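You operate a simulated robot arm through the tools that you are given. There is no shell and no other tool.

You run a simulated robot arm. Do the job below in one go: nothing can be reset, and whatever is moved stays where it is left.

## Task
Set the controls near the left end of the control desk. At the end: the teal locker key (marked "3") from the left end of the control desk stands on top of the yellow tissue box (marked "TISSUES"); the purple flask from the left end of the control desk stands where the teal locker key stood; the gain dial is turned to 5; the freq dial is turned to low; the layer dial is turned to 5; whatever was shut is shut again. Leave all else as you found it, and nothing knocked over.

It is judged by the outcome, as a careful person would: the job done as asked, and still so three seconds after it is handed in. It fails if anything else is knocked over, pushed out of place, dropped, spilled or broken.

## Robot
A 6-joint arm with a two-finger gripper, fixed in place. Base frame: the origin is on the floor under the middle of its stand, x ahead of it, y to its left, z up; the work surface is at about z = 0.76. Lengths are in m, angles in degrees, forces in N, time in s.
With the tool pointing down near the work surface it reaches from about 0.3 to 0.68 m from the base axis. Its first joint turns from -66.0 to 66.0 degrees. Payload 2.45 kg.
The TCP is the grasp point between the finger pads, 0.03 m short of the fingertips. In the tool frame z runs along the fingers and y along their closing line. The gripper opens to 0.106 m; its body begins 0.079 m behind the TCP.
Orientation is that of the tool frame in the base frame, as a unit quaternion [x, y, z, w]. With the fingers straight down and closing along the base's y, the tool's x points along the base's -x, its y along +y and its z along -z.

## Interface
- The arm moves only by the tool servo_tool. Its argument "increments" is a list of rows, each a list of 3 entries, a list of its own where there are three numbers: the shift along the base's x, y, z in m, then the turn, a rotation vector about the base's x, y, z in degrees, then the opening, from 0 (shut) to 1 (fully open). In form: [[[dx, dy, dz], [rx, ry, rz], hand], ...]. A call has 1 to 20 rows; each row is the pose to reach, as a shift and turn from the pose commanded when the call began. A row lasts 0.2 s, in which the tool goes at most 0.05 m and 8.6 degrees; a call with a longer step from one row to the next is refused whole, and so is a gripper value outside its range. A pose out of reach is approached as far as the arm can. The call stops where the force on the tool passes 40 N (or 10 N more than at its start, if that is more) or the arm is blocked; 0.2 s more then pass. Each finger travels about 0.153 m/s and halts on what it meets, pressing with about 31 N; the grip force reading is that of the motor and also rises with nothing between the fingers. The clock runs only during rows and for 0.2 s after the last one: add rows that repeat a pose to give the fingers time. The reply holds the time, the measured pose of the TCP, the force on the tool along the base axes, the opening and the grip force, in the units named above and with some noise, with the torque about the TCP (base axes, N m) and any sound that the robot's microphone picked up.
- Cameras (640 x 400 px; columns grow to the right, rows downward): "scene" is fixed at [0.0672, 0.4214, 1.4037]; the picture's right is [-0.66, -0.75, 0.00], its down [-0.43, 0.38, -0.82] and it looks along [0.62, -0.54, -0.58] (base axes); focal length 302 px, centre (320, 200). "wrist" rides on the gripper at [0.076, -0.002, -0.106] in the tool frame; the picture's right is [0.02, 1.00, 0.00], its down [-0.78, 0.02, -0.62] and it looks along [-0.62, 0.01, 0.78] (tool axes); focal length 247 px, centre (320, 200). There is no depth. A picture from a camera that has moved, and an enlarged one, comes with that camera's place and axes in the base frame and with its lens.
- get_image(camera): a new picture of that camera. No time passes.
- inspect(camera, box): a new picture of the part [left, top, right, bottom] of that camera's present view, enlarged. No time passes.
- sign_off(): hands the job in; it is judged then, once.

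Places have to be worked out from the pictures, the camera data and where the tool is seen. Open the gripper and draw the arm clear of the work before you hand the job in, unless the task says otherwise.

The tools are called after "Emit:" as name(argument=value, ...) on one line, values as JSON. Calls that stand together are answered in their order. servo_tool: Moves the arm, as the interface text tells. Its arguments: {"type":"object","properties":{"increments":{"type":"array","items":{"type":"array"}}},"required":["increments"]} The other tools are called the same way: get_image (camera) takes a picture; inspect (camera, box) takes an enlarged picture of a part of a camera's view; sign_off () hands the job in.

At the start:

```text
t: 0.0
ee_pos: [0.396, -0.0965, 1.1677]
ee_rot: [0.0, 1.0, 0.001, 0.0]
contact_force: [-0.2, 0.3, -0.9]
moment: [0.01, 0.02, 0.02]
width: 0.1062
grasp_force: 0.2
```

scene: 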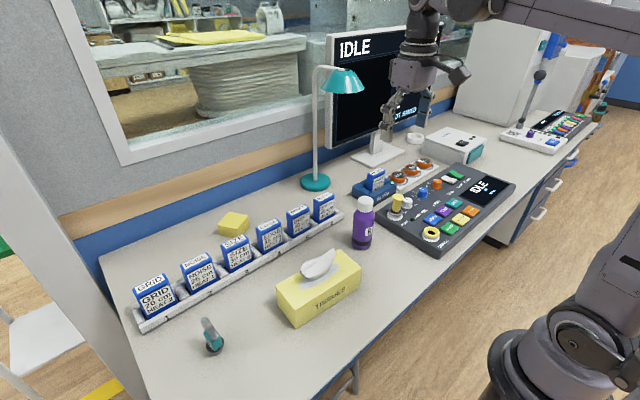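
wrist: 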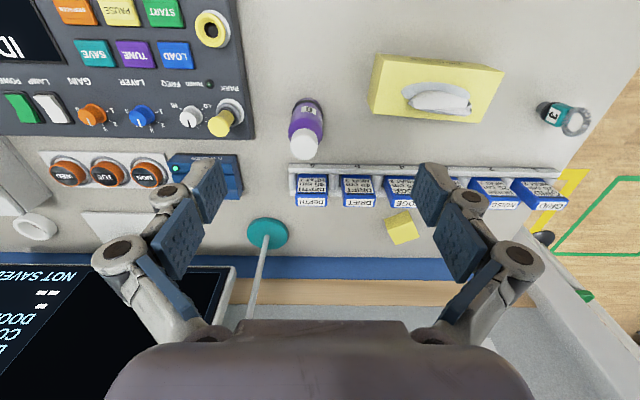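

I start with closer looks at the desk: the dials, the key, the flask and the tissue box.

Emit:
inspect(camera="scene", box=[340, 140, 520, 260])

Emit:
inspect(camera="scene", box=[180, 180, 400, 360])

Emit:
inspect(camera="wrist", box=[0, 0, 260, 200])

Emit:
inspect(camera="wrist", box=[260, 30, 620, 250])

```text
3.33 times, centred on (430, 200) of scene
camera zoom: at [0.0672, 0.4214, 1.4037], right [-0.66, -0.75, 0.0], down [-0.43, 0.38, -0.82], along [0.62, -0.54, -0.58], focal length 1008 px, centre (-47, 200)
```

zoom: 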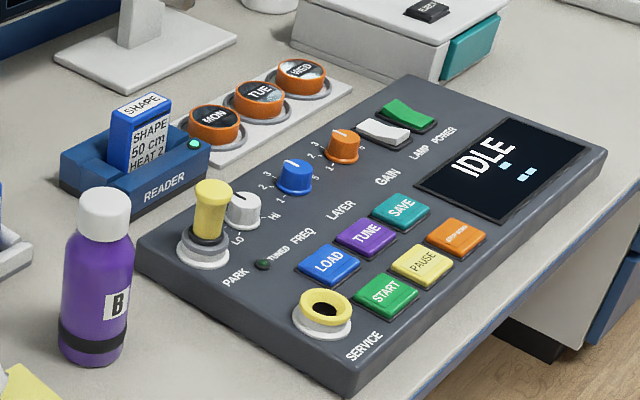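

```text
2.22 times, centred on (290, 270) of scene
camera zoom: at [0.0672, 0.4214, 1.4037], right [-0.66, -0.75, 0.0], down [-0.43, 0.38, -0.82], along [0.62, -0.54, -0.58], focal length 672 px, centre (387, 44)
```

zoom: 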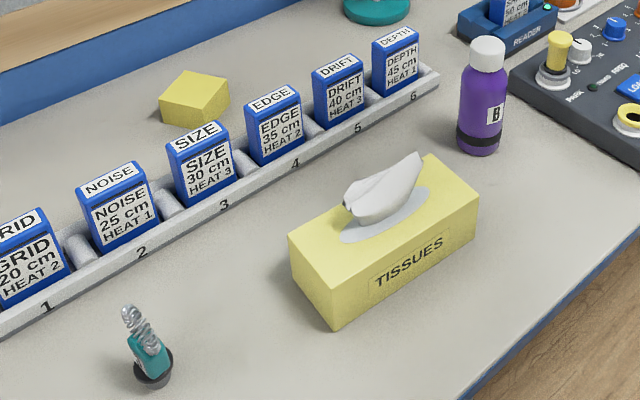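

```text
2.00 times, centred on (130, 100) of wrist
camera zoom: at [0.3188, -0.0991, 1.2733], right [-0.02, 1.0, 0.0], down [0.78, 0.02, 0.62], along [0.62, 0.01, -0.78], focal length 494 px, centre (700, 400)
```

zoom: 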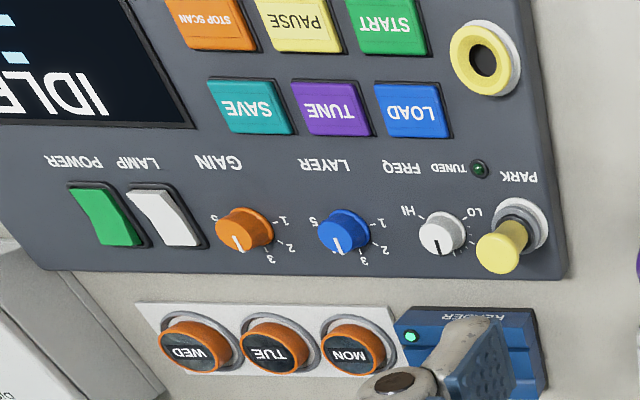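

```text
1.78 times, centred on (440, 140) of wrist
camera zoom: at [0.3188, -0.0991, 1.2733], right [-0.02, 1.0, 0.0], down [0.78, 0.02, 0.62], along [0.62, 0.01, -0.78], focal length 439 px, centre (107, 307)
```

zoom: 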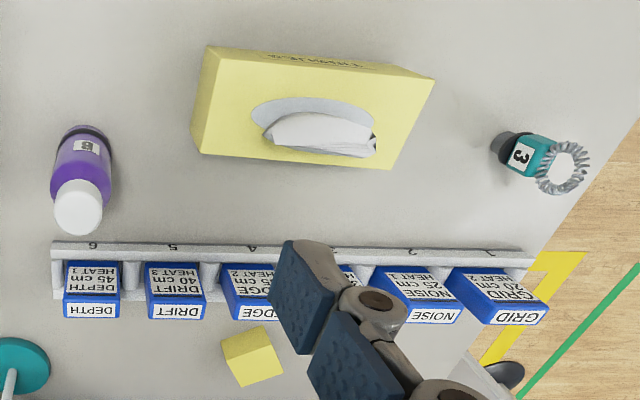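

The camera rays put the key at about (0.485, 0.37), the flask at about (0.493, -0.122), and the dials in a row near x≈0.49 with y≈-0.29, -0.385 and -0.48. I move over the panel, still high, to read the dials.

Emit:
servo_tool(increments=[[[0.0, -0.035, -0.02], [0, 0, 0], 1], [[0.0, -0.07, -0.045], [0, 0, 0], 1], [[0.005, -0.105, -0.07], [0, 0, 0], 1], [[0.005, -0.14, -0.1], [0, 0, 0], 1], [[0.01, -0.175, -0.13], [0, 0, 0], 1], [[0.01, -0.21, -0.16], [0, 0, 0], 1], [[0.014, -0.245, -0.19], [0, 0, 0], 1], [[0.014, -0.28, -0.22], [0, 0, 0], 1]])

```text
t: 1.8
ee_pos: [0.4109, -0.3782, 0.946]
ee_rot: [0.0, 1.0, 0.0, 0.001]
contact_force: [0.0, -0.5, 0.4]
moment: [0.02, 0.01, -0.01]
width: 0.106
grasp_force: 0.0
```

The arm is over the panel without any contact, so I take a picture of the dials.

Emit:
get_image(camera="wrist")

Emit:
get_image(camera="scene")

Emit:
inspect(camera="wrist", box=[180, 60, 460, 220])

```text
taken
camera wrist: at [0.3348, -0.3795, 1.0518], right [-0.02, 1.0, 0.0], down [0.78, 0.02, 0.62], along [0.62, 0.01, -0.78], focal length 247 px, centre (320, 200)
```

wrist: 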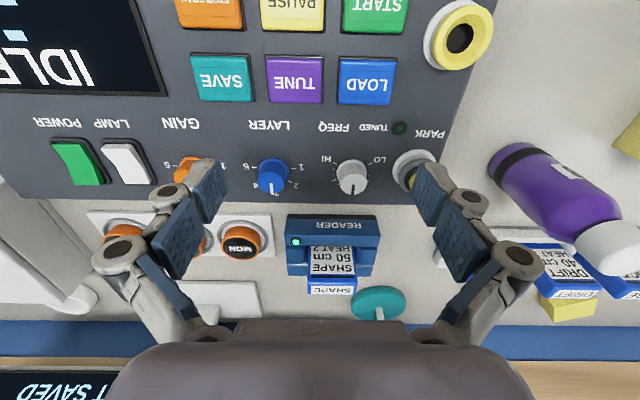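

```text
taken
```

scene: 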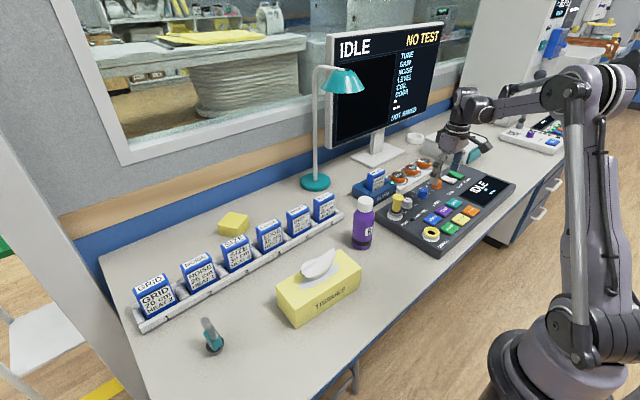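

```text
2.29 times, centred on (320, 140) of wrist
camera zoom: at [0.3348, -0.3795, 1.0518], right [-0.02, 1.0, 0.0], down [0.78, 0.02, 0.62], along [0.62, 0.01, -0.78], focal length 564 px, centre (320, 337)
```

zoom: 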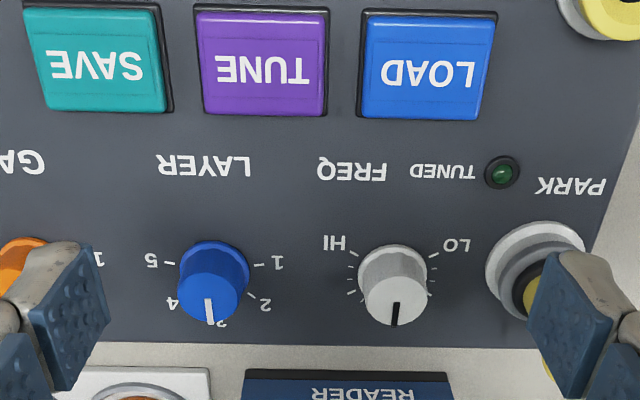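

The panel top works out flat at z≈0.804, with FREQ near (0.489, -0.340), LAYER near (0.488, -0.431) and GAIN near (0.489, -0.521). GAIN is at the edge of reach, so I shift toward it for a closer look.

Emit:
servo_tool(increments=[[[0.01, -0.03, -0.01], [0, 0, 0], 1], [[0.02, -0.06, -0.02], [0, 0, 0], 1], [[0.025, -0.09, -0.02], [0, 0, 0], 1]])

Emit:
get_image(camera="wrist")

Emit:
inspect(camera="wrist", box=[210, 70, 430, 207])

```text
t: 2.6
ee_pos: [0.4345, -0.4677, 0.9269]
ee_rot: [0.0, 1.0, 0.0, 0.001]
contact_force: [0.0, 0.5, -0.3]
moment: [0.0, 0.0, 0.02]
width: 0.106
grasp_force: 0.0
```

```text
taken
camera wrist: at [0.3574, -0.4699, 1.0327], right [-0.02, 1.0, 0.0], down [0.78, 0.02, 0.62], along [0.62, 0.01, -0.78], focal length 247 px, centre (320, 200)
```

wrist: 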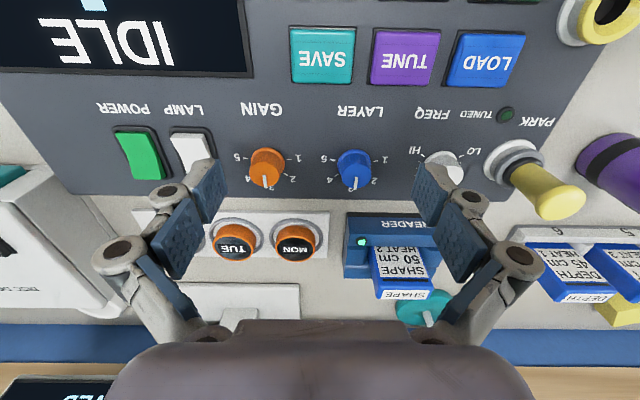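

```text
2.91 times, centred on (320, 138) of wrist
camera zoom: at [0.3574, -0.4699, 1.0327], right [-0.02, 1.0, 0.0], down [0.78, 0.02, 0.62], along [0.62, 0.01, -0.78], focal length 718 px, centre (320, 379)
```

zoom: 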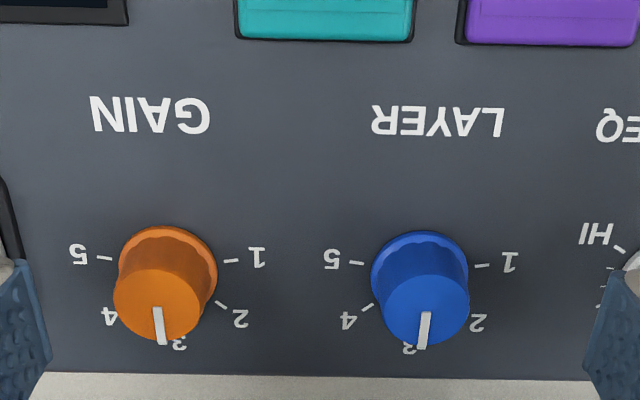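

The picture shows GAIN and LAYER both pointing at 3 (0°, toward +x), with marks at 50° steps, so 5 is at -100°. FREQ is in the middle and LO is at +120°. GAIN is centred near (0.4895, -0.523), with its top at about z=0.827. I turn the hand +48°, narrow the opening and go above GAIN to test the reach.

Emit:
servo_tool(increments=[[[0.01, -0.01, 0.0], [0, 0, 8], 0.8], [[0.02, -0.02, 0.0], [0, 0, 16], 0.65], [[0.03, -0.03, 0.0], [0, 0, 24], 0.5], [[0.04, -0.04, 0.0], [0, 0, 32], 0.5], [[0.05, -0.05, 0.0], [0, 0, 40], 0.5], [[0.055, -0.0553, -0.02], [0, 0, 48], 0.5], [[0.055, -0.0553, -0.03], [0, 0, 48], 0.5]])

Emit:
get_image(camera="wrist")

Emit:
get_image(camera="scene")

```text
t: 4.2
ee_pos: [0.4741, -0.5063, 0.8946]
ee_rot: [-0.408, 0.913, 0.001, 0.0]
contact_force: [-0.3, -0.9, 0.0]
moment: [0.0, 0.01, 0.01]
width: 0.0531
grasp_force: 0.1
out of reach, approached as far as the arm can: row 4, 5, 6, 7
```

```text
taken
camera wrist: at [0.4233, -0.5657, 1.0003], right [-0.76, 0.65, 0.0], down [0.51, 0.59, 0.62], along [0.41, 0.47, -0.78], focal length 247 px, centre (320, 200)
```

wrist: 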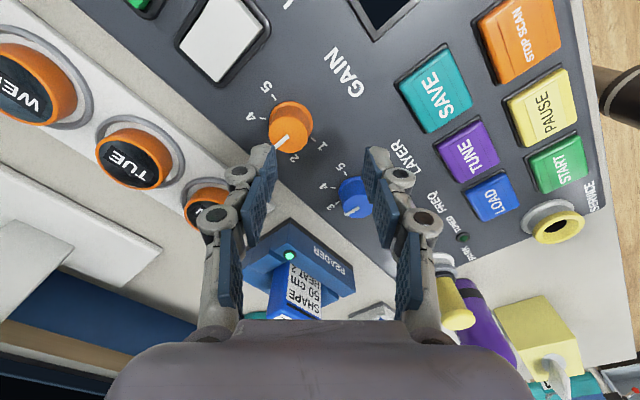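

```text
taken
```

scene: 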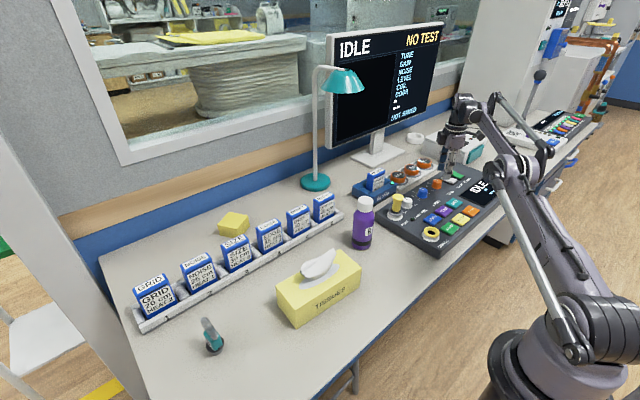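

Pointing straight down, the reach stops at a radius of about 0.694, and GAIN needs 0.716. A small outward tilt of about 10° will close the gap. First I turn the hand back to φ≈8° and come in a little so the commanded pose is reachable again.

Emit:
servo_tool(increments=[[[-0.01, 0.01, 0.0], [0, 0, -8], 0.5], [[-0.02, 0.02, 0.0], [0, 0, -16], 0.5], [[-0.03, 0.03, 0.0], [0, 0, -24], 0.5], [[-0.03, 0.03, 0.0], [0, 0, -32], 0.5], [[-0.03, 0.03, 0.0], [0, 0, -40], 0.5]])

```text
t: 5.4
ee_pos: [0.4438, -0.4765, 0.8951]
ee_rot: [-0.069, 0.998, 0.0, 0.0]
contact_force: [-0.5, 0.1, 0.4]
moment: [-0.01, 0.0, 0.05]
width: 0.0529
grasp_force: 0.1
```

The readings show that the commanded pose follows the clipped one, so the measured pose is a safe base. Now I tilt 10° outward and move above GAIN at z≈0.885.

Emit:
servo_tool(increments=[[[0.0, 0.0, 0.0], [-3.65, -3.42, 0], 0.5], [[0.0, 0.0, 0.0], [-7.3, -6.83, 0], 0.5], [[0.02, -0.02, 0.0], [-7.3, -6.83, 0], 0.5], [[0.0457, -0.0465, -0.005], [-7.3, -6.83, 0], 0.5], [[0.0457, -0.0465, -0.01], [-7.3, -6.83, 0], 0.5]])

Emit:
get_image(camera="wrist")

Emit:
inspect(camera="scene", box=[380, 80, 540, 240])

```text
t: 6.6
ee_pos: [0.4909, -0.5224, 0.8849]
ee_rot: [-0.069, 0.994, -0.067, 0.056]
contact_force: [-0.6, -0.3, -1.1]
moment: [0.02, -0.03, -0.03]
width: 0.0532
grasp_force: 0.0
```

```text
taken
camera wrist: at [0.4026, -0.5229, 0.9815], right [-0.15, 0.98, -0.14], down [0.69, 0.21, 0.69], along [0.7, 0.0, -0.71], focal length 247 px, centre (320, 200)
```

wrist: 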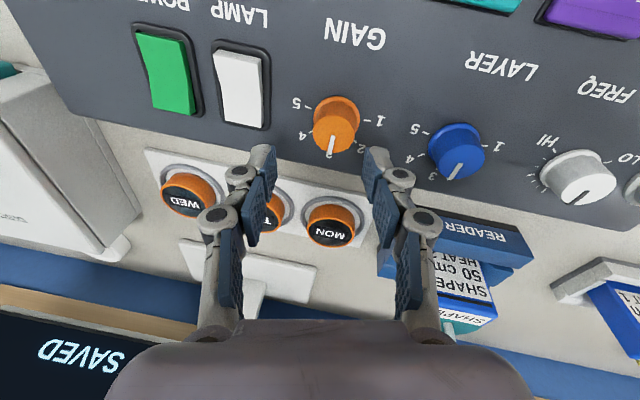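

```text
2.50 times, centred on (460, 160) of scene
camera zoom: at [0.0672, 0.4213, 1.4037], right [-0.66, -0.75, 0.0], down [-0.43, 0.38, -0.82], along [0.62, -0.54, -0.58], focal length 756 px, centre (-30, 300)
```

zoom: 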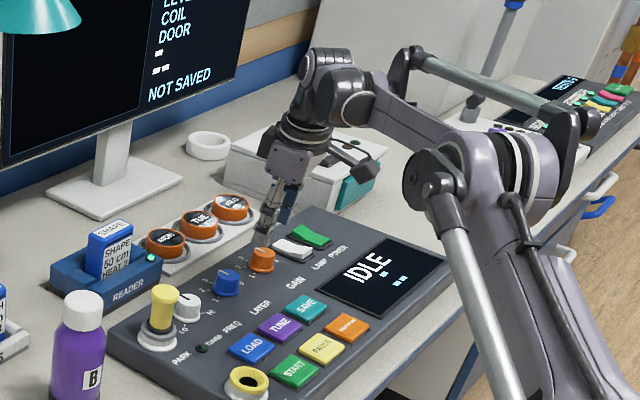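

The tilt works: the TCP is at (0.491, -0.522), and a new ray puts the GAIN knob top at (0.489, -0.524). I descend along the slightly tilted tool axis with a narrow opening so the fingers stay clear of the LAMP rocker.

Emit:
servo_tool(increments=[[[-0.001, 0.0005, -0.01], [0, 0, 0], 0.44], [[-0.002, 0.001, -0.02], [0, 0, 0], 0.44], [[-0.003, 0.0016, -0.03], [0, 0, 0], 0.44], [[-0.0038, 0.002, -0.038], [0, 0, 0], 0.44], [[-0.0041, 0.0021, -0.0429], [0, 0, 0], 0.44]])

Emit:
get_image(camera="wrist")

Emit:
inspect(camera="wrist", box=[220, 80, 420, 205])

Emit:
inspect(camera="scene", box=[420, 130, 500, 180])

```text
t: 7.8
ee_pos: [0.4838, -0.5221, 0.8433]
ee_rot: [-0.069, 0.994, -0.068, 0.056]
contact_force: [-0.2, 0.3, -0.7]
moment: [0.01, -0.01, -0.01]
width: 0.0464
grasp_force: 0.1
```

```text
taken
camera wrist: at [0.3969, -0.521, 0.9401], right [-0.15, 0.98, -0.14], down [0.69, 0.21, 0.69], along [0.7, 0.0, -0.71], focal length 247 px, centre (320, 200)
```

wrist: 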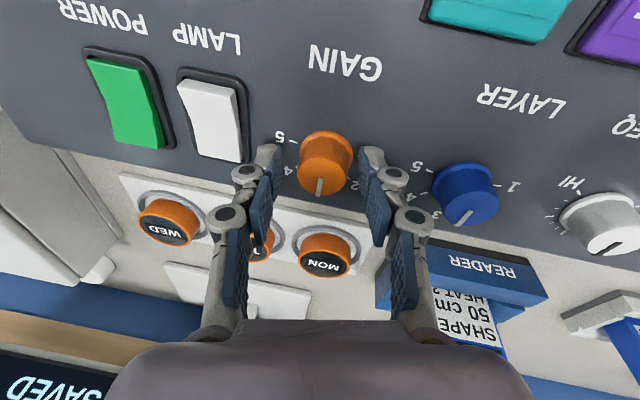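

```text
3.20 times, centred on (320, 142) of wrist
camera zoom: at [0.3969, -0.521, 0.9401], right [-0.15, 0.98, -0.14], down [0.69, 0.21, 0.69], along [0.7, 0.0, -0.71], focal length 790 px, centre (320, 384)
```

zoom: 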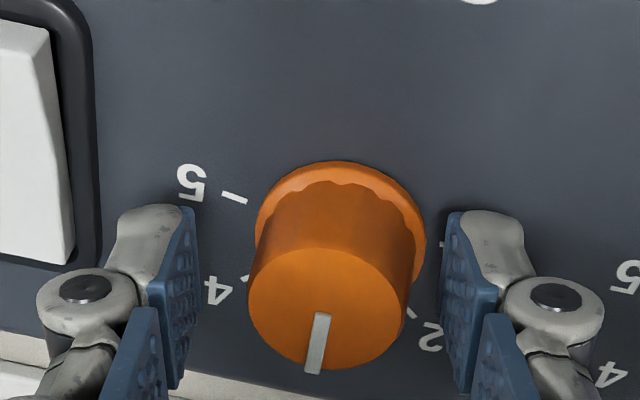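

```text
8.00 times, centred on (460, 155) of scene
camera zoom: at [0.0672, 0.4213, 1.4037], right [-0.66, -0.75, 0.0], down [-0.43, 0.38, -0.82], along [0.62, -0.54, -0.58], focal length 2418 px, centre (-800, 560)
```

zoom: 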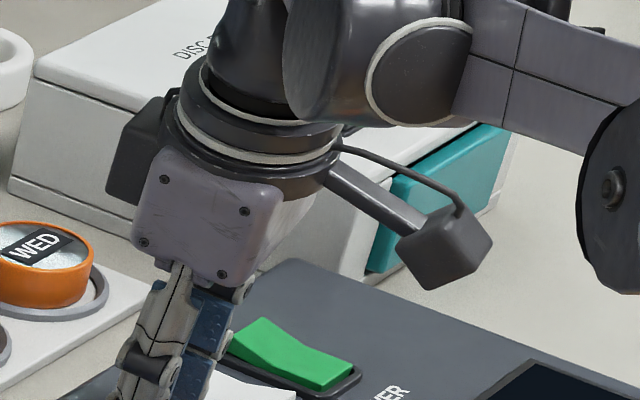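

There is no contact, and the knob sits between the pads, about 3 mm forward of the tool axis. I nudge forward and close on it.

Emit:
servo_tool(increments=[[[0.0035, 0.0, 0.0], [0, 0, 0], 0.44], [[0.0035, 0.0, 0.0], [0, 0, 0], 0.36], [[0.0035, 0.0, 0.0], [0, 0, 0], 0.3], [[0.0035, 0.0, 0.0], [0, 0, 0], 0.22], [[0.0035, 0.0, 0.0], [0, 0, 0], 0.22]])

Emit:
inspect(camera="wrist", box=[220, 80, 420, 205])

```text
t: 9.0
ee_pos: [0.4904, -0.5184, 0.8424]
ee_rot: [-0.071, 0.994, -0.065, 0.055]
contact_force: [-2.6, 15.8, -4.7]
moment: [0.89, 0.2, 0.04]
width: 0.0304
grasp_force: 45.2
```

```text
3.20 times, centred on (320, 142) of wrist
camera zoom: at [0.4018, -0.519, 0.939], right [-0.15, 0.98, -0.14], down [0.69, 0.21, 0.69], along [0.7, 0.01, -0.71], focal length 790 px, centre (320, 384)
```

zoom: 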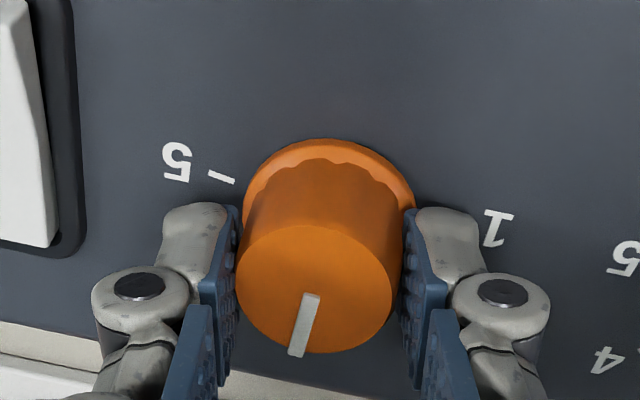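

The knob is gripped at a width of 0.030, with about 16 N of sideways load because I am slightly off centre. I shift +2 mm in y to relieve it, then turn the first 30° clockwise about the tool axis and check.

Emit:
servo_tool(increments=[[[0.0, 0.002, 0.0], [0, 0, 0], 0.22], [[0.0, 0.002, 0.0], [0.885, -0.975, -7.365], 0.22], [[0.0, 0.002, 0.0], [1.77, -1.95, -14.73], 0.22], [[0.0, 0.002, 0.0], [2.655, -2.925, -22.1], 0.22], [[0.0, 0.002, 0.0], [3.54, -3.9, -29.46], 0.22]])

Emit:
get_image(camera="wrist")

Emit:
inspect(camera="wrist", box=[220, 80, 420, 205])

```text
t: 10.2
ee_pos: [0.491, -0.519, 0.8427]
ee_rot: [0.19, 0.978, -0.052, 0.072]
contact_force: [2.7, 2.6, 8.0]
moment: [0.52, 0.84, 0.03]
width: 0.0294
grasp_force: 44.8
```

```text
taken
camera wrist: at [0.4057, -0.4791, 0.9342], right [0.36, 0.93, -0.08], down [0.65, -0.19, 0.74], along [0.67, -0.32, -0.67], focal length 247 px, centre (320, 200)
```

wrist: 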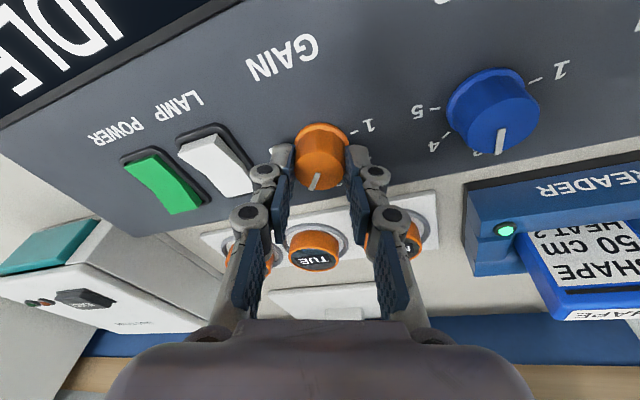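

```text
3.20 times, centred on (320, 142) of wrist
camera zoom: at [0.4057, -0.4791, 0.9342], right [0.36, 0.93, -0.08], down [0.65, -0.19, 0.74], along [0.67, -0.32, -0.67], focal length 790 px, centre (320, 384)
```

zoom: 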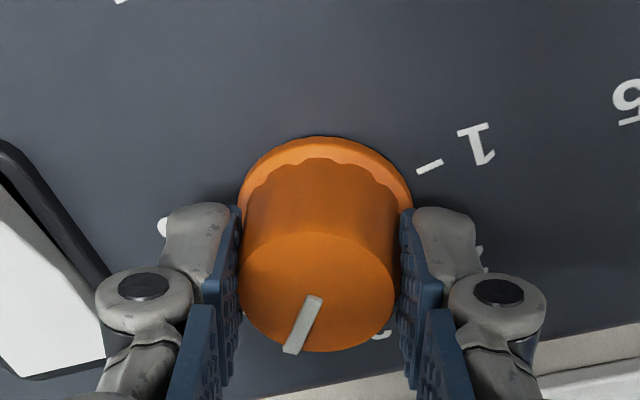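

The pointer has followed the hand and now sits at about -35° to -40°, with low forces. I carry on turning.

Emit:
servo_tool(increments=[[[0.0, 0.0, 0.0], [0.885, -0.975, -7.365], 0.22], [[0.0, 0.0, 0.0], [1.77, -1.95, -14.73], 0.22], [[0.0, 0.0, 0.0], [2.655, -2.925, -22.1], 0.22], [[0.0, 0.0, 0.0], [3.54, -3.9, -29.46], 0.22], [[0.0, 0.0, 0.0], [4.425, -4.875, -36.83], 0.22]])

Emit:
inspect(camera="wrist", box=[220, 80, 420, 205])

```text
t: 11.4
ee_pos: [0.4889, -0.5187, 0.8408]
ee_rot: [0.494, 0.865, -0.027, 0.087]
contact_force: [2.3, -5.5, 2.9]
moment: [-0.92, -0.01, 0.01]
width: 0.0289
grasp_force: 45.1
```

```text
3.20 times, centred on (320, 142) of wrist
camera zoom: at [0.4364, -0.4414, 0.9325], right [0.85, 0.53, 0.03], down [0.33, -0.57, 0.75], along [0.42, -0.63, -0.66], focal length 790 px, centre (320, 384)
```

zoom: 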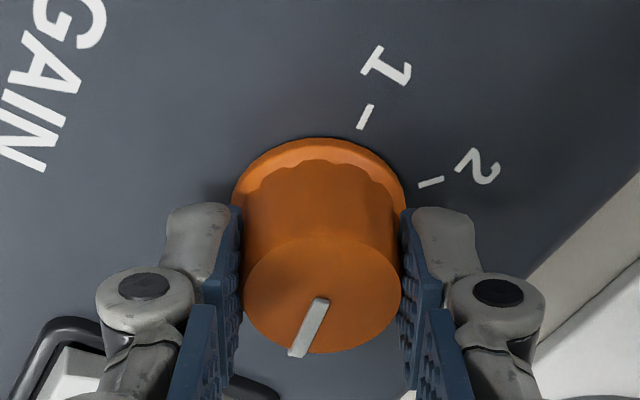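

The pointer now reads about -77°. I turn another 24° and look again.

Emit:
servo_tool(increments=[[[0.0, 0.0, 0.0], [0.944, -1.04, -7.856], 0.22], [[0.0, 0.0, 0.0], [1.89, -2.08, -15.71], 0.22], [[0.0, 0.0, 0.0], [2.83, -3.12, -23.57], 0.22], [[0.0, 0.0, 0.0], [2.83, -3.12, -23.57], 0.22]])

Emit:
inspect(camera="wrist", box=[220, 80, 420, 205])

Emit:
get_image(camera="scene")

```text
t: 12.4
ee_pos: [0.4891, -0.5181, 0.842]
ee_rot: [0.662, 0.744, -0.009, 0.09]
contact_force: [-2.9, -6.3, 6.1]
moment: [-0.91, 0.75, 0.6]
width: 0.0295
grasp_force: 45.1
```

```text
3.20 times, centred on (320, 142) of wrist
camera zoom: at [0.4658, -0.4301, 0.9347], right [0.98, 0.14, 0.1], down [0.03, -0.69, 0.73], along [0.17, -0.71, -0.68], focal length 790 px, centre (320, 384)
```

zoom: 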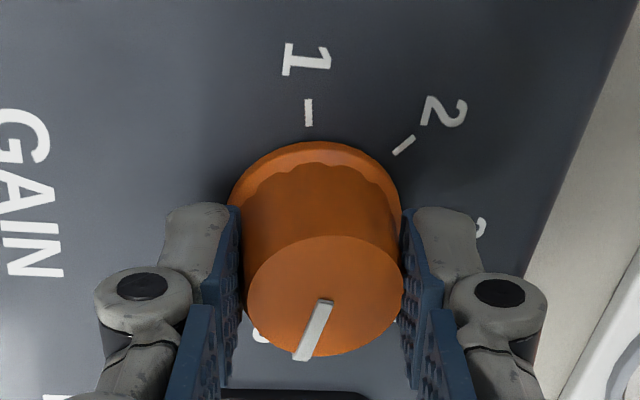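

```text
taken
```

scene: 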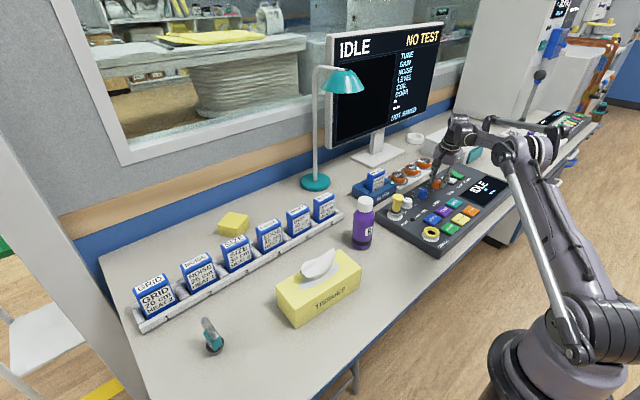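

The pointer reads about -98°, and the 0.6 N·m resisting torque suggests the end stop at 5. I release and lift along the tool axis to check it.

Emit:
servo_tool(increments=[[[0.0, 0.0, 0.0], [0, 0, 0], 0.44], [[0.0, 0.0, 0.0], [0, 0, 0], 0.44], [[-0.001, 0.001, 0.01], [0, 0, 0], 0.44], [[-0.003, 0.003, 0.03], [0, 0, 0], 0.44], [[-0.006, 0.006, 0.06], [0, 0, 0], 0.44], [[-0.03, 0.03, 0.09], [0, 0, 0], 0.44]])

Emit:
get_image(camera="wrist")

Emit:
inspect(camera="wrist", box=[230, 50, 430, 175])

```text
t: 13.8
ee_pos: [0.461, -0.4895, 0.9314]
ee_rot: [0.661, 0.744, -0.009, 0.09]
contact_force: [-0.1, 0.5, 0.7]
moment: [0.02, 0.01, -0.04]
width: 0.0465
grasp_force: 0.1
```

```text
taken
camera wrist: at [0.4378, -0.401, 1.0241], right [0.98, 0.15, 0.1], down [0.03, -0.69, 0.73], along [0.18, -0.71, -0.68], focal length 247 px, centre (320, 200)
```

wrist: 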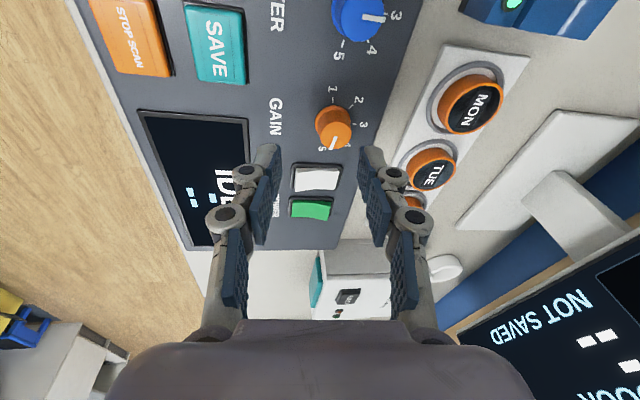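

```text
3.20 times, centred on (330, 112) of wrist
camera zoom: at [0.4378, -0.401, 1.0241], right [0.98, 0.15, 0.1], down [0.03, -0.69, 0.73], along [0.18, -0.71, -0.68], focal length 790 px, centre (288, 480)
```

zoom: 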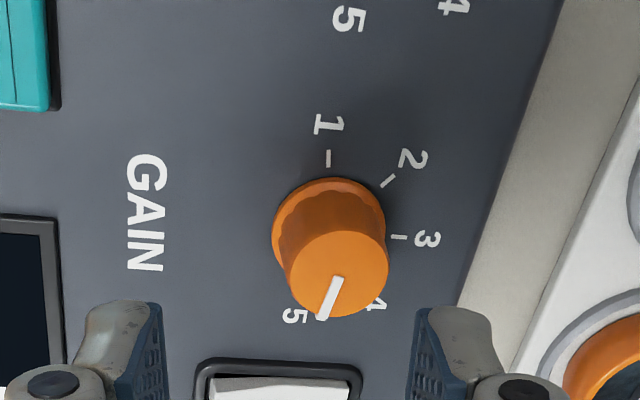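

GAIN now points at 5. Next is LAYER at about (0.490, -0.432), which the arm can reach pointing straight down. I undo the tilt while moving inward.

Emit:
servo_tool(increments=[[[-0.005, 0.015, 0.0], [3.65, 3.42, 0], 0.44], [[-0.01, 0.03, 0.0], [7.3, 6.83, 0], 0.44], [[-0.01, 0.05, 0.0], [7.3, 6.83, 0], 0.44]])

```text
t: 14.6
ee_pos: [0.4493, -0.4401, 0.9322]
ee_rot: [0.664, 0.748, -0.001, 0.002]
contact_force: [-0.4, 0.2, 0.2]
moment: [-0.02, -0.03, 0.0]
width: 0.0467
grasp_force: 0.0
```

The tool is vertical again. I turn the hand about +95°, giving φ≈12°, while moving above LAYER.

Emit:
servo_tool(increments=[[[0.003, 0.001, 0.0], [0, 0, 7.9], 0.44], [[0.006, 0.001, 0.0], [0, 0, 15.8], 0.44], [[0.009, 0.002, 0.0], [0, 0, 23.7], 0.44], [[0.012, 0.003, 0.0], [0, 0, 31.6], 0.44], [[0.016, 0.004, 0.0], [0, 0, 39.5], 0.44], [[0.02, 0.005, 0.0], [0, 0, 47.4], 0.44], [[0.024, 0.006, 0.0], [0, 0, 55.3], 0.44], [[0.028, 0.007, 0.0], [0, 0, 63.2], 0.44], [[0.032, 0.0075, 0.0], [0, 0, 71.1], 0.44], [[0.036, 0.008, -0.01], [0, 0, 79.0], 0.44], [[0.04, 0.008, -0.02], [0, 0, 86.9], 0.44], [[0.04, 0.008, -0.03], [0, 0, 94.8], 0.44], [[0.04, 0.008, -0.03], [0, 0, 94.8], 0.44]])

Emit:
get_image(camera="wrist")

Emit:
inspect(camera="wrist", box=[220, 60, 420, 185])

```text
t: 17.4
ee_pos: [0.4904, -0.4302, 0.9013]
ee_rot: [-0.103, 0.995, 0.001, 0.002]
contact_force: [0.1, -0.1, 1.0]
moment: [-0.01, 0.02, 0.01]
width: 0.0466
grasp_force: 0.0
```

```text
taken
camera wrist: at [0.4148, -0.4488, 1.0069], right [-0.22, 0.97, 0.0], down [0.76, 0.17, 0.63], along [0.61, 0.14, -0.78], focal length 247 px, centre (320, 200)
```

wrist: 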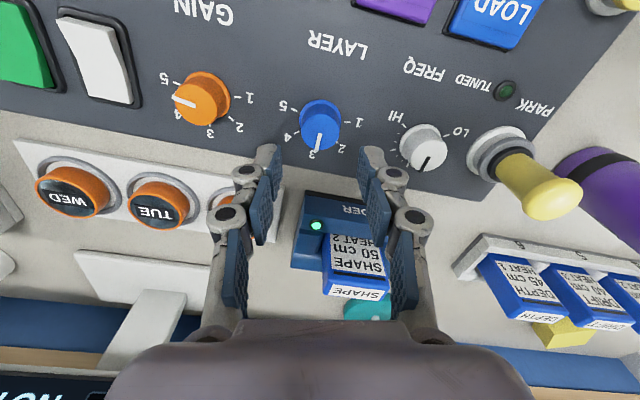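

```text
3.20 times, centred on (320, 122) of wrist
camera zoom: at [0.4148, -0.4488, 1.0069], right [-0.22, 0.97, 0.0], down [0.76, 0.17, 0.63], along [0.61, 0.14, -0.78], focal length 790 px, centre (320, 448)
```

zoom: 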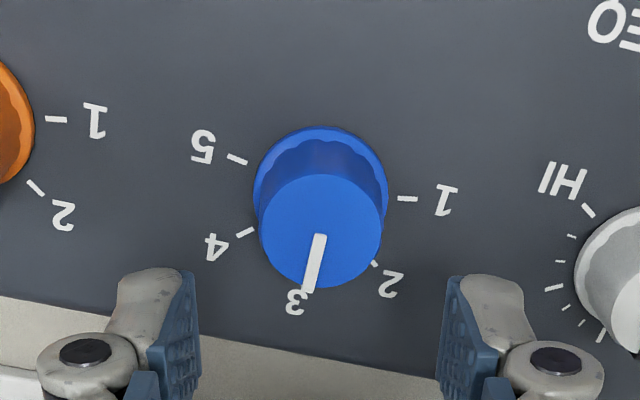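

A fresh ray puts the LAYER knob top at (0.490, -0.431), almost exactly under the TCP. I descend to z≈0.839 and close.

Emit:
servo_tool(increments=[[[0.0, -0.0008, -0.02], [0, 0, 0], 0.44], [[0.0, -0.0008, -0.04], [0, 0, 0], 0.44], [[0.0, -0.0008, -0.055], [0, 0, 0], 0.44], [[0.0, -0.0008, -0.0615], [0, 0, 0], 0.44], [[0.0, -0.0008, -0.0615], [0, 0, 0], 0.44]])

Emit:
inspect(camera="wrist", box=[220, 80, 420, 205])

```text
t: 18.6
ee_pos: [0.4891, -0.4321, 0.8414]
ee_rot: [-0.1, 0.995, 0.002, 0.002]
contact_force: [-0.2, 0.4, -0.6]
moment: [0.0, 0.01, 0.0]
width: 0.0469
grasp_force: 0.0
```

```text
3.20 times, centred on (320, 142) of wrist
camera zoom: at [0.4137, -0.4497, 0.9467], right [-0.22, 0.98, 0.0], down [0.76, 0.17, 0.63], along [0.61, 0.14, -0.78], focal length 790 px, centre (320, 384)
```

zoom: 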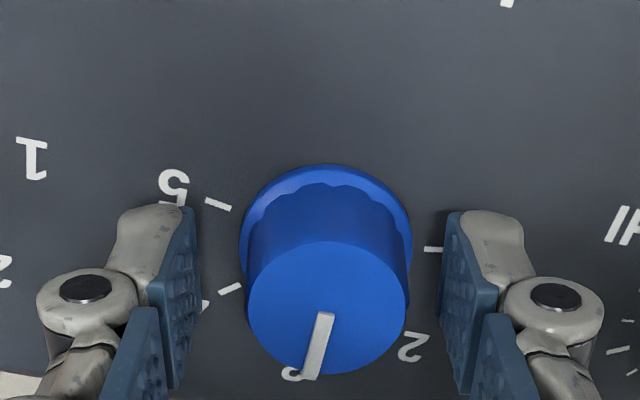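

The knob is centred between the pads with nothing touching. I close the fingers on it.

Emit:
servo_tool(increments=[[[0.0, 0.0, -0.001], [0, 0, 0], 0.36], [[0.0, 0.0, -0.001], [0, 0, 0], 0.3], [[0.0, 0.0, -0.001], [0, 0, 0], 0.22], [[0.0, 0.0, -0.001], [0, 0, 0], 0.22]])

Emit:
inspect(camera="wrist", box=[220, 80, 420, 205])

```text
t: 19.6
ee_pos: [0.489, -0.4305, 0.8388]
ee_rot: [-0.101, 0.995, 0.002, 0.003]
contact_force: [-3.2, 13.3, -0.4]
moment: [0.47, 0.21, 0.06]
width: 0.0296
grasp_force: 44.7
```

```text
3.20 times, centred on (320, 142) of wrist
camera zoom: at [0.4144, -0.4488, 0.9455], right [-0.22, 0.97, 0.01], down [0.76, 0.17, 0.63], along [0.61, 0.14, -0.78], focal length 790 px, centre (320, 384)
```

zoom: 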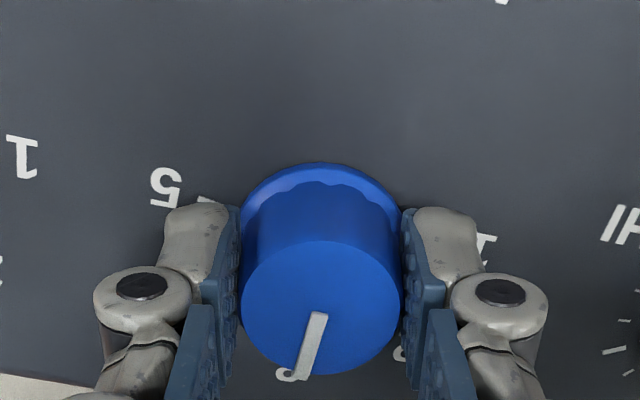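

It is gripped, with a mild sideways load. I relieve that by +1.5 mm in y and turn 92° clockwise.

Emit:
servo_tool(increments=[[[0.0, 0.0015, 0.0], [0, 0, 0], 0.22], [[0.0, 0.0015, 0.0], [0, 0, -7.7], 0.22], [[0.0, 0.0015, 0.0], [0, 0, -15.4], 0.22], [[0.0, 0.0015, 0.0], [0, 0, -23.1], 0.22], [[0.0, 0.0015, 0.0], [0, 0, -30.8], 0.22], [[0.0, 0.0015, 0.0], [0, 0, -38.5], 0.22], [[0.0, 0.0015, 0.0], [0, 0, -46.2], 0.22], [[0.0, 0.0015, 0.0], [0, 0, -53.9], 0.22], [[0.0, 0.0015, 0.0], [0, 0, -61.6], 0.22], [[0.0, 0.0015, 0.0], [0, 0, -69.3], 0.22], [[0.0, 0.0015, 0.0], [0, 0, -77], 0.22], [[0.0, 0.0015, 0.0], [0, 0, -84.7], 0.22], [[0.0, 0.0015, 0.0], [0, 0, -92], 0.22], [[0.0, 0.0015, 0.0], [0, 0, -92], 0.22]])

Emit:
inspect(camera="wrist", box=[220, 80, 420, 205])

```text
t: 22.6
ee_pos: [0.493, -0.4287, 0.8405]
ee_rot: [0.647, 0.763, 0.001, 0.004]
contact_force: [9.3, 14.9, 9.4]
moment: [0.65, -0.13, 0.0]
width: 0.029
grasp_force: 45.3
```

```text
3.20 times, centred on (320, 142) of wrist
camera zoom: at [0.4761, -0.3536, 0.9456], right [0.98, 0.19, 0.01], down [0.14, -0.77, 0.62], along [0.12, -0.61, -0.78], focal length 790 px, centre (320, 384)
```

zoom: 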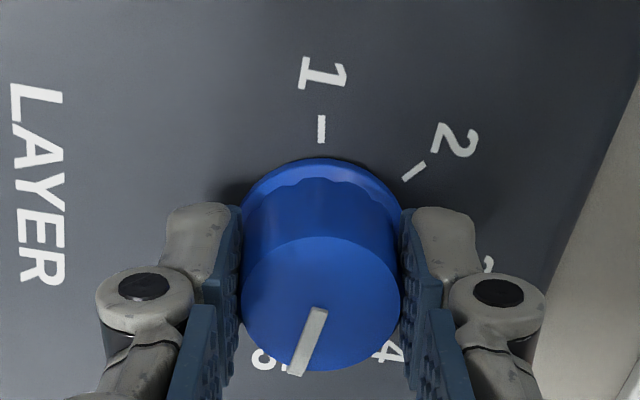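

The pointer reads about -99°. I release, rise and check.

Emit:
servo_tool(increments=[[[0.0, 0.0, 0.0], [0, 0, 0], 0.44], [[0.0, 0.0, 0.0], [0, 0, 0], 0.44], [[0.0, 0.0, 0.01], [0, 0, 0], 0.44], [[0.0, 0.0, 0.03], [0, 0, 0], 0.44], [[-0.01, 0.0, 0.06], [0, 0, 0], 0.44], [[-0.02, 0.0, 0.09], [0, 0, 0], 0.44]])

Emit:
inspect(camera="wrist", box=[220, 50, 420, 175])

Emit:
get_image(camera="wrist")

```text
t: 24.0
ee_pos: [0.4698, -0.4303, 0.9303]
ee_rot: [0.646, 0.763, -0.001, 0.003]
contact_force: [-0.2, -1.0, 0.0]
moment: [-0.02, -0.03, -0.01]
width: 0.0468
grasp_force: 0.1
```

```text
3.20 times, centred on (320, 112) of wrist
camera zoom: at [0.4548, -0.3552, 1.0364], right [0.98, 0.19, 0.0], down [0.14, -0.77, 0.63], along [0.12, -0.61, -0.78], focal length 790 px, centre (320, 480)
```

zoom: 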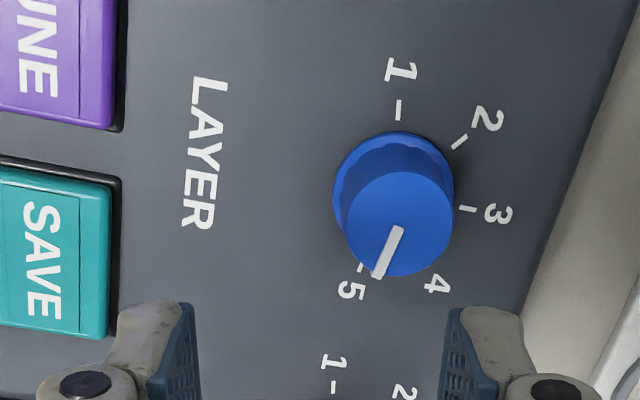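

```text
taken
camera wrist: at [0.4548, -0.3552, 1.0364], right [0.98, 0.19, 0.0], down [0.14, -0.77, 0.63], along [0.12, -0.61, -0.78], focal length 247 px, centre (320, 200)
```

wrist: 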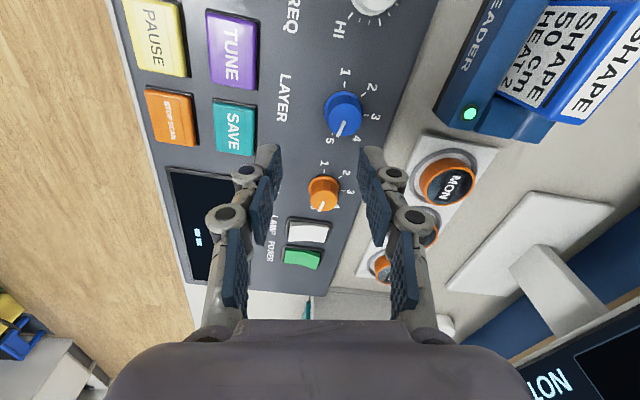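

LAYER reads 5, at about -100°. I move over FREQ at about (0.489, -0.340), keeping φ≈-80° so that the +120° turn ends near φ=+40°.

Emit:
servo_tool(increments=[[[0.007, 0.03, 0.0], [0, 0, 0], 0.44], [[0.014, 0.06, 0.0], [0, 0, 0], 0.44], [[0.019, 0.0895, -0.01], [0, 0, 0], 0.44], [[0.019, 0.0895, -0.03], [0, 0, 0], 0.44], [[0.019, 0.0895, -0.03], [0, 0, 0], 0.44]])

Emit:
get_image(camera="wrist")

Emit:
inspect(camera="wrist", box=[220, 60, 420, 185])

```text
t: 25.2
ee_pos: [0.4895, -0.3398, 0.899]
ee_rot: [0.646, 0.763, -0.001, 0.003]
contact_force: [-0.3, 0.1, -0.2]
moment: [-0.01, 0.01, -0.01]
width: 0.0465
grasp_force: 0.0
```

```text
taken
camera wrist: at [0.4748, -0.265, 1.0045], right [0.98, 0.19, 0.0], down [0.14, -0.77, 0.63], along [0.12, -0.61, -0.78], focal length 247 px, centre (320, 200)
```

wrist: 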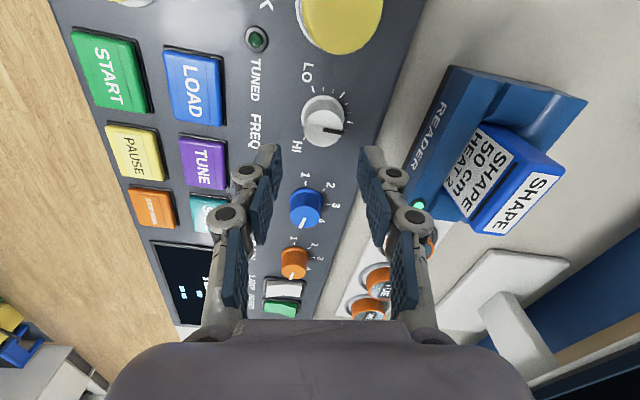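

```text
3.20 times, centred on (320, 122) of wrist
camera zoom: at [0.4748, -0.265, 1.0045], right [0.98, 0.19, 0.0], down [0.14, -0.77, 0.63], along [0.12, -0.61, -0.78], focal length 790 px, centre (320, 448)
```

zoom: 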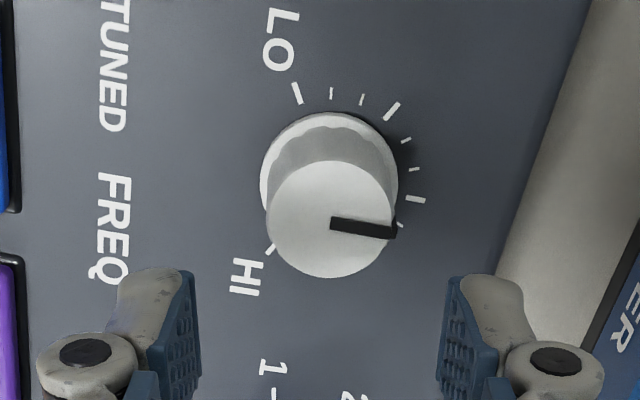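

The knob sits about 2.5 mm toward +y from the tool axis, with its centre near (0.490, -0.337). I correct for that and descend.

Emit:
servo_tool(increments=[[[0.0003, 0.0025, -0.02], [0, 0, 0], 0.44], [[0.0003, 0.0025, -0.04], [0, 0, 0], 0.44], [[0.0003, 0.0025, -0.053], [0, 0, 0], 0.44], [[0.0003, 0.0025, -0.0592], [0, 0, 0], 0.44], [[0.0003, 0.0025, -0.0592], [0, 0, 0], 0.44]])

Emit:
inspect(camera="wrist", box=[220, 80, 420, 205])

Emit:
inspect(camera="scene", box=[360, 130, 500, 220])

```text
t: 26.4
ee_pos: [0.488, -0.3387, 0.8411]
ee_rot: [0.646, 0.763, -0.001, 0.003]
contact_force: [-1.6, -0.3, 0.1]
moment: [0.0, 0.0, -0.03]
width: 0.0464
grasp_force: 0.0
```

```text
3.20 times, centred on (320, 142) of wrist
camera zoom: at [0.4747, -0.263, 0.9458], right [0.98, 0.19, 0.0], down [0.14, -0.77, 0.63], along [0.12, -0.61, -0.78], focal length 790 px, centre (320, 384)
```

zoom: 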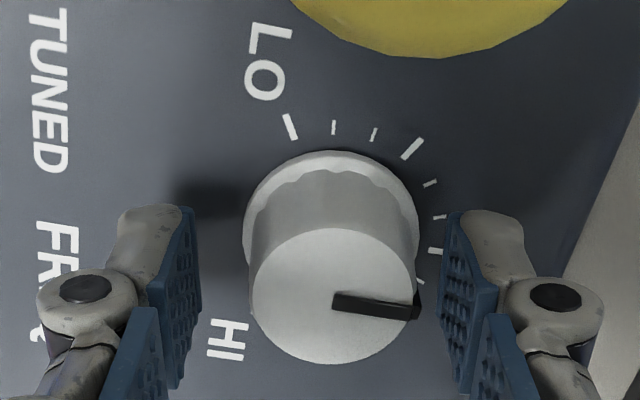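

```text
4.44 times, centred on (430, 175) of scene
camera zoom: at [0.0672, 0.4214, 1.4037], right [-0.66, -0.75, 0.0], down [-0.43, 0.38, -0.82], along [0.62, -0.54, -0.58], focal length 1344 px, centre (-169, 311)
```

zoom: 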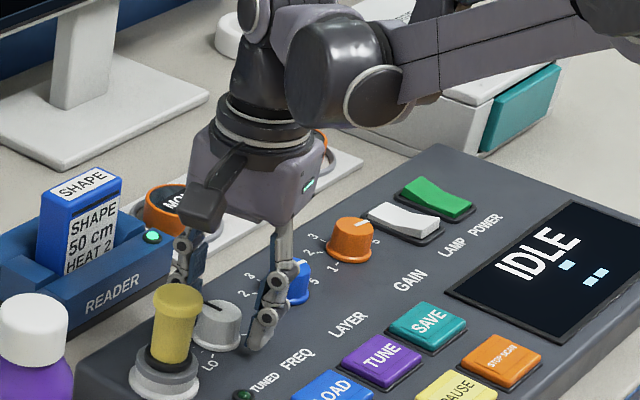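

Both fingers are clear. I close on the FREQ knob.

Emit:
servo_tool(increments=[[[0.001, 0.0, -0.001], [0, 0, 0], 0.36], [[0.001, 0.0, -0.001], [0, 0, 0], 0.3], [[0.001, 0.0, -0.001], [0, 0, 0], 0.22], [[0.001, 0.0, -0.001], [0, 0, 0], 0.22]])

Emit:
inspect(camera="wrist", box=[220, 80, 420, 205])

```text
t: 27.4
ee_pos: [0.4912, -0.3375, 0.8392]
ee_rot: [0.646, 0.763, 0.0, 0.004]
contact_force: [11.7, 0.6, 3.6]
moment: [0.03, -0.38, 0.03]
width: 0.03
grasp_force: 44.2
```

```text
3.20 times, centred on (320, 142) of wrist
camera zoom: at [0.4765, -0.2629, 0.9447], right [0.98, 0.19, 0.01], down [0.14, -0.77, 0.63], along [0.12, -0.61, -0.78], focal length 790 px, centre (320, 384)
```

zoom: 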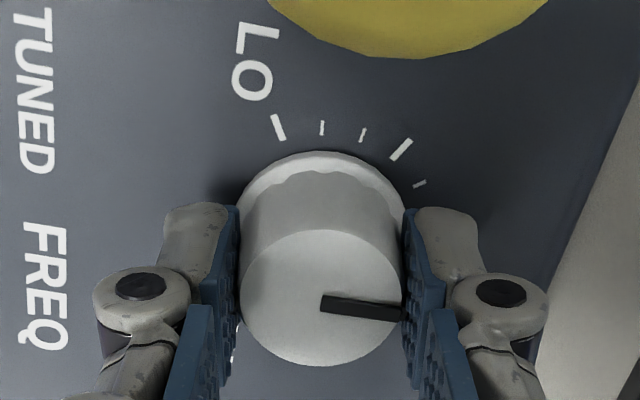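

It is gripped, with about 12 N along x, so I relieve that by +1.5 mm. Then I turn counter-clockwise 112° towards LO.

Emit:
servo_tool(increments=[[[0.0015, 0.0, 0.0], [0, 0, 0], 0.22], [[0.0015, 0.0, 0.0], [0, 0, 8], 0.22], [[0.0015, 0.0, 0.0], [0, 0, 16], 0.22], [[0.0015, 0.0, 0.0], [0, 0, 24], 0.22], [[0.0015, 0.0, 0.0], [0, 0, 32], 0.22], [[0.0015, 0.0, 0.0], [0, 0, 40], 0.22], [[0.0015, 0.0, 0.0], [0, 0, 48], 0.22], [[0.0015, 0.0, 0.0], [0, 0, 56], 0.22], [[0.0015, 0.0, 0.0], [0, 0, 64], 0.22], [[0.0015, 0.0, 0.0], [0, 0, 72], 0.22], [[0.0015, 0.0, 0.0], [0, 0, 80], 0.22], [[0.0015, 0.0, 0.0], [0, 0, 88], 0.22], [[0.0015, 0.0, 0.0], [0, 0, 96], 0.22], [[0.0015, 0.0, 0.0], [0, 0, 104], 0.22], [[0.0015, 0.0, 0.0], [0, 0, 112], 0.22], [[0.0015, 0.0, 0.0], [0, 0, 112], 0.22]])

Emit:
inspect(camera="wrist", box=[220, 80, 420, 205])

```text
t: 30.8
ee_pos: [0.4926, -0.3367, 0.8397]
ee_rot: [-0.273, 0.962, 0.002, 0.003]
contact_force: [13.3, -0.2, 2.2]
moment: [0.29, -0.75, 0.05]
width: 0.03
grasp_force: 45.1
```

```text
3.20 times, centred on (320, 142) of wrist
camera zoom: at [0.427, -0.3804, 0.9446], right [-0.54, 0.84, 0.0], down [0.65, 0.42, 0.63], along [0.53, 0.34, -0.78], focal length 790 px, centre (320, 384)
```

zoom: 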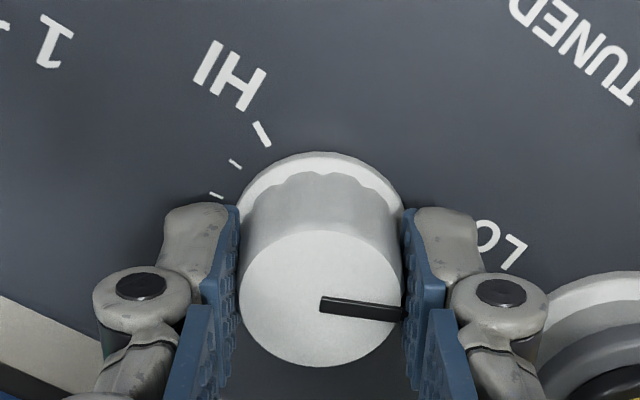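

The pointer is at about 116° with no stop felt. I add 4° more and look.

Emit:
servo_tool(increments=[[[0.0, 0.0, 0.0], [0, 0, 4], 0.22], [[0.0, 0.0, 0.0], [0, 0, 4], 0.22]])

Emit:
inspect(camera="wrist", box=[220, 80, 420, 205])

```text
t: 31.4
ee_pos: [0.492, -0.3379, 0.8393]
ee_rot: [-0.306, 0.952, 0.002, 0.001]
contact_force: [13.1, 0.8, -5.9]
moment: [0.02, -0.66, 0.04]
width: 0.03
grasp_force: 45.6
```

```text
3.20 times, centred on (320, 142) of wrist
camera zoom: at [0.4301, -0.3848, 0.9447], right [-0.6, 0.8, 0.0], down [0.62, 0.47, 0.63], along [0.5, 0.38, -0.78], focal length 790 px, centre (320, 384)
```

zoom: 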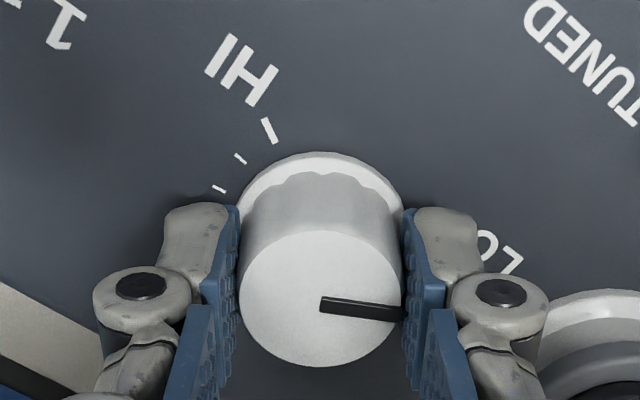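

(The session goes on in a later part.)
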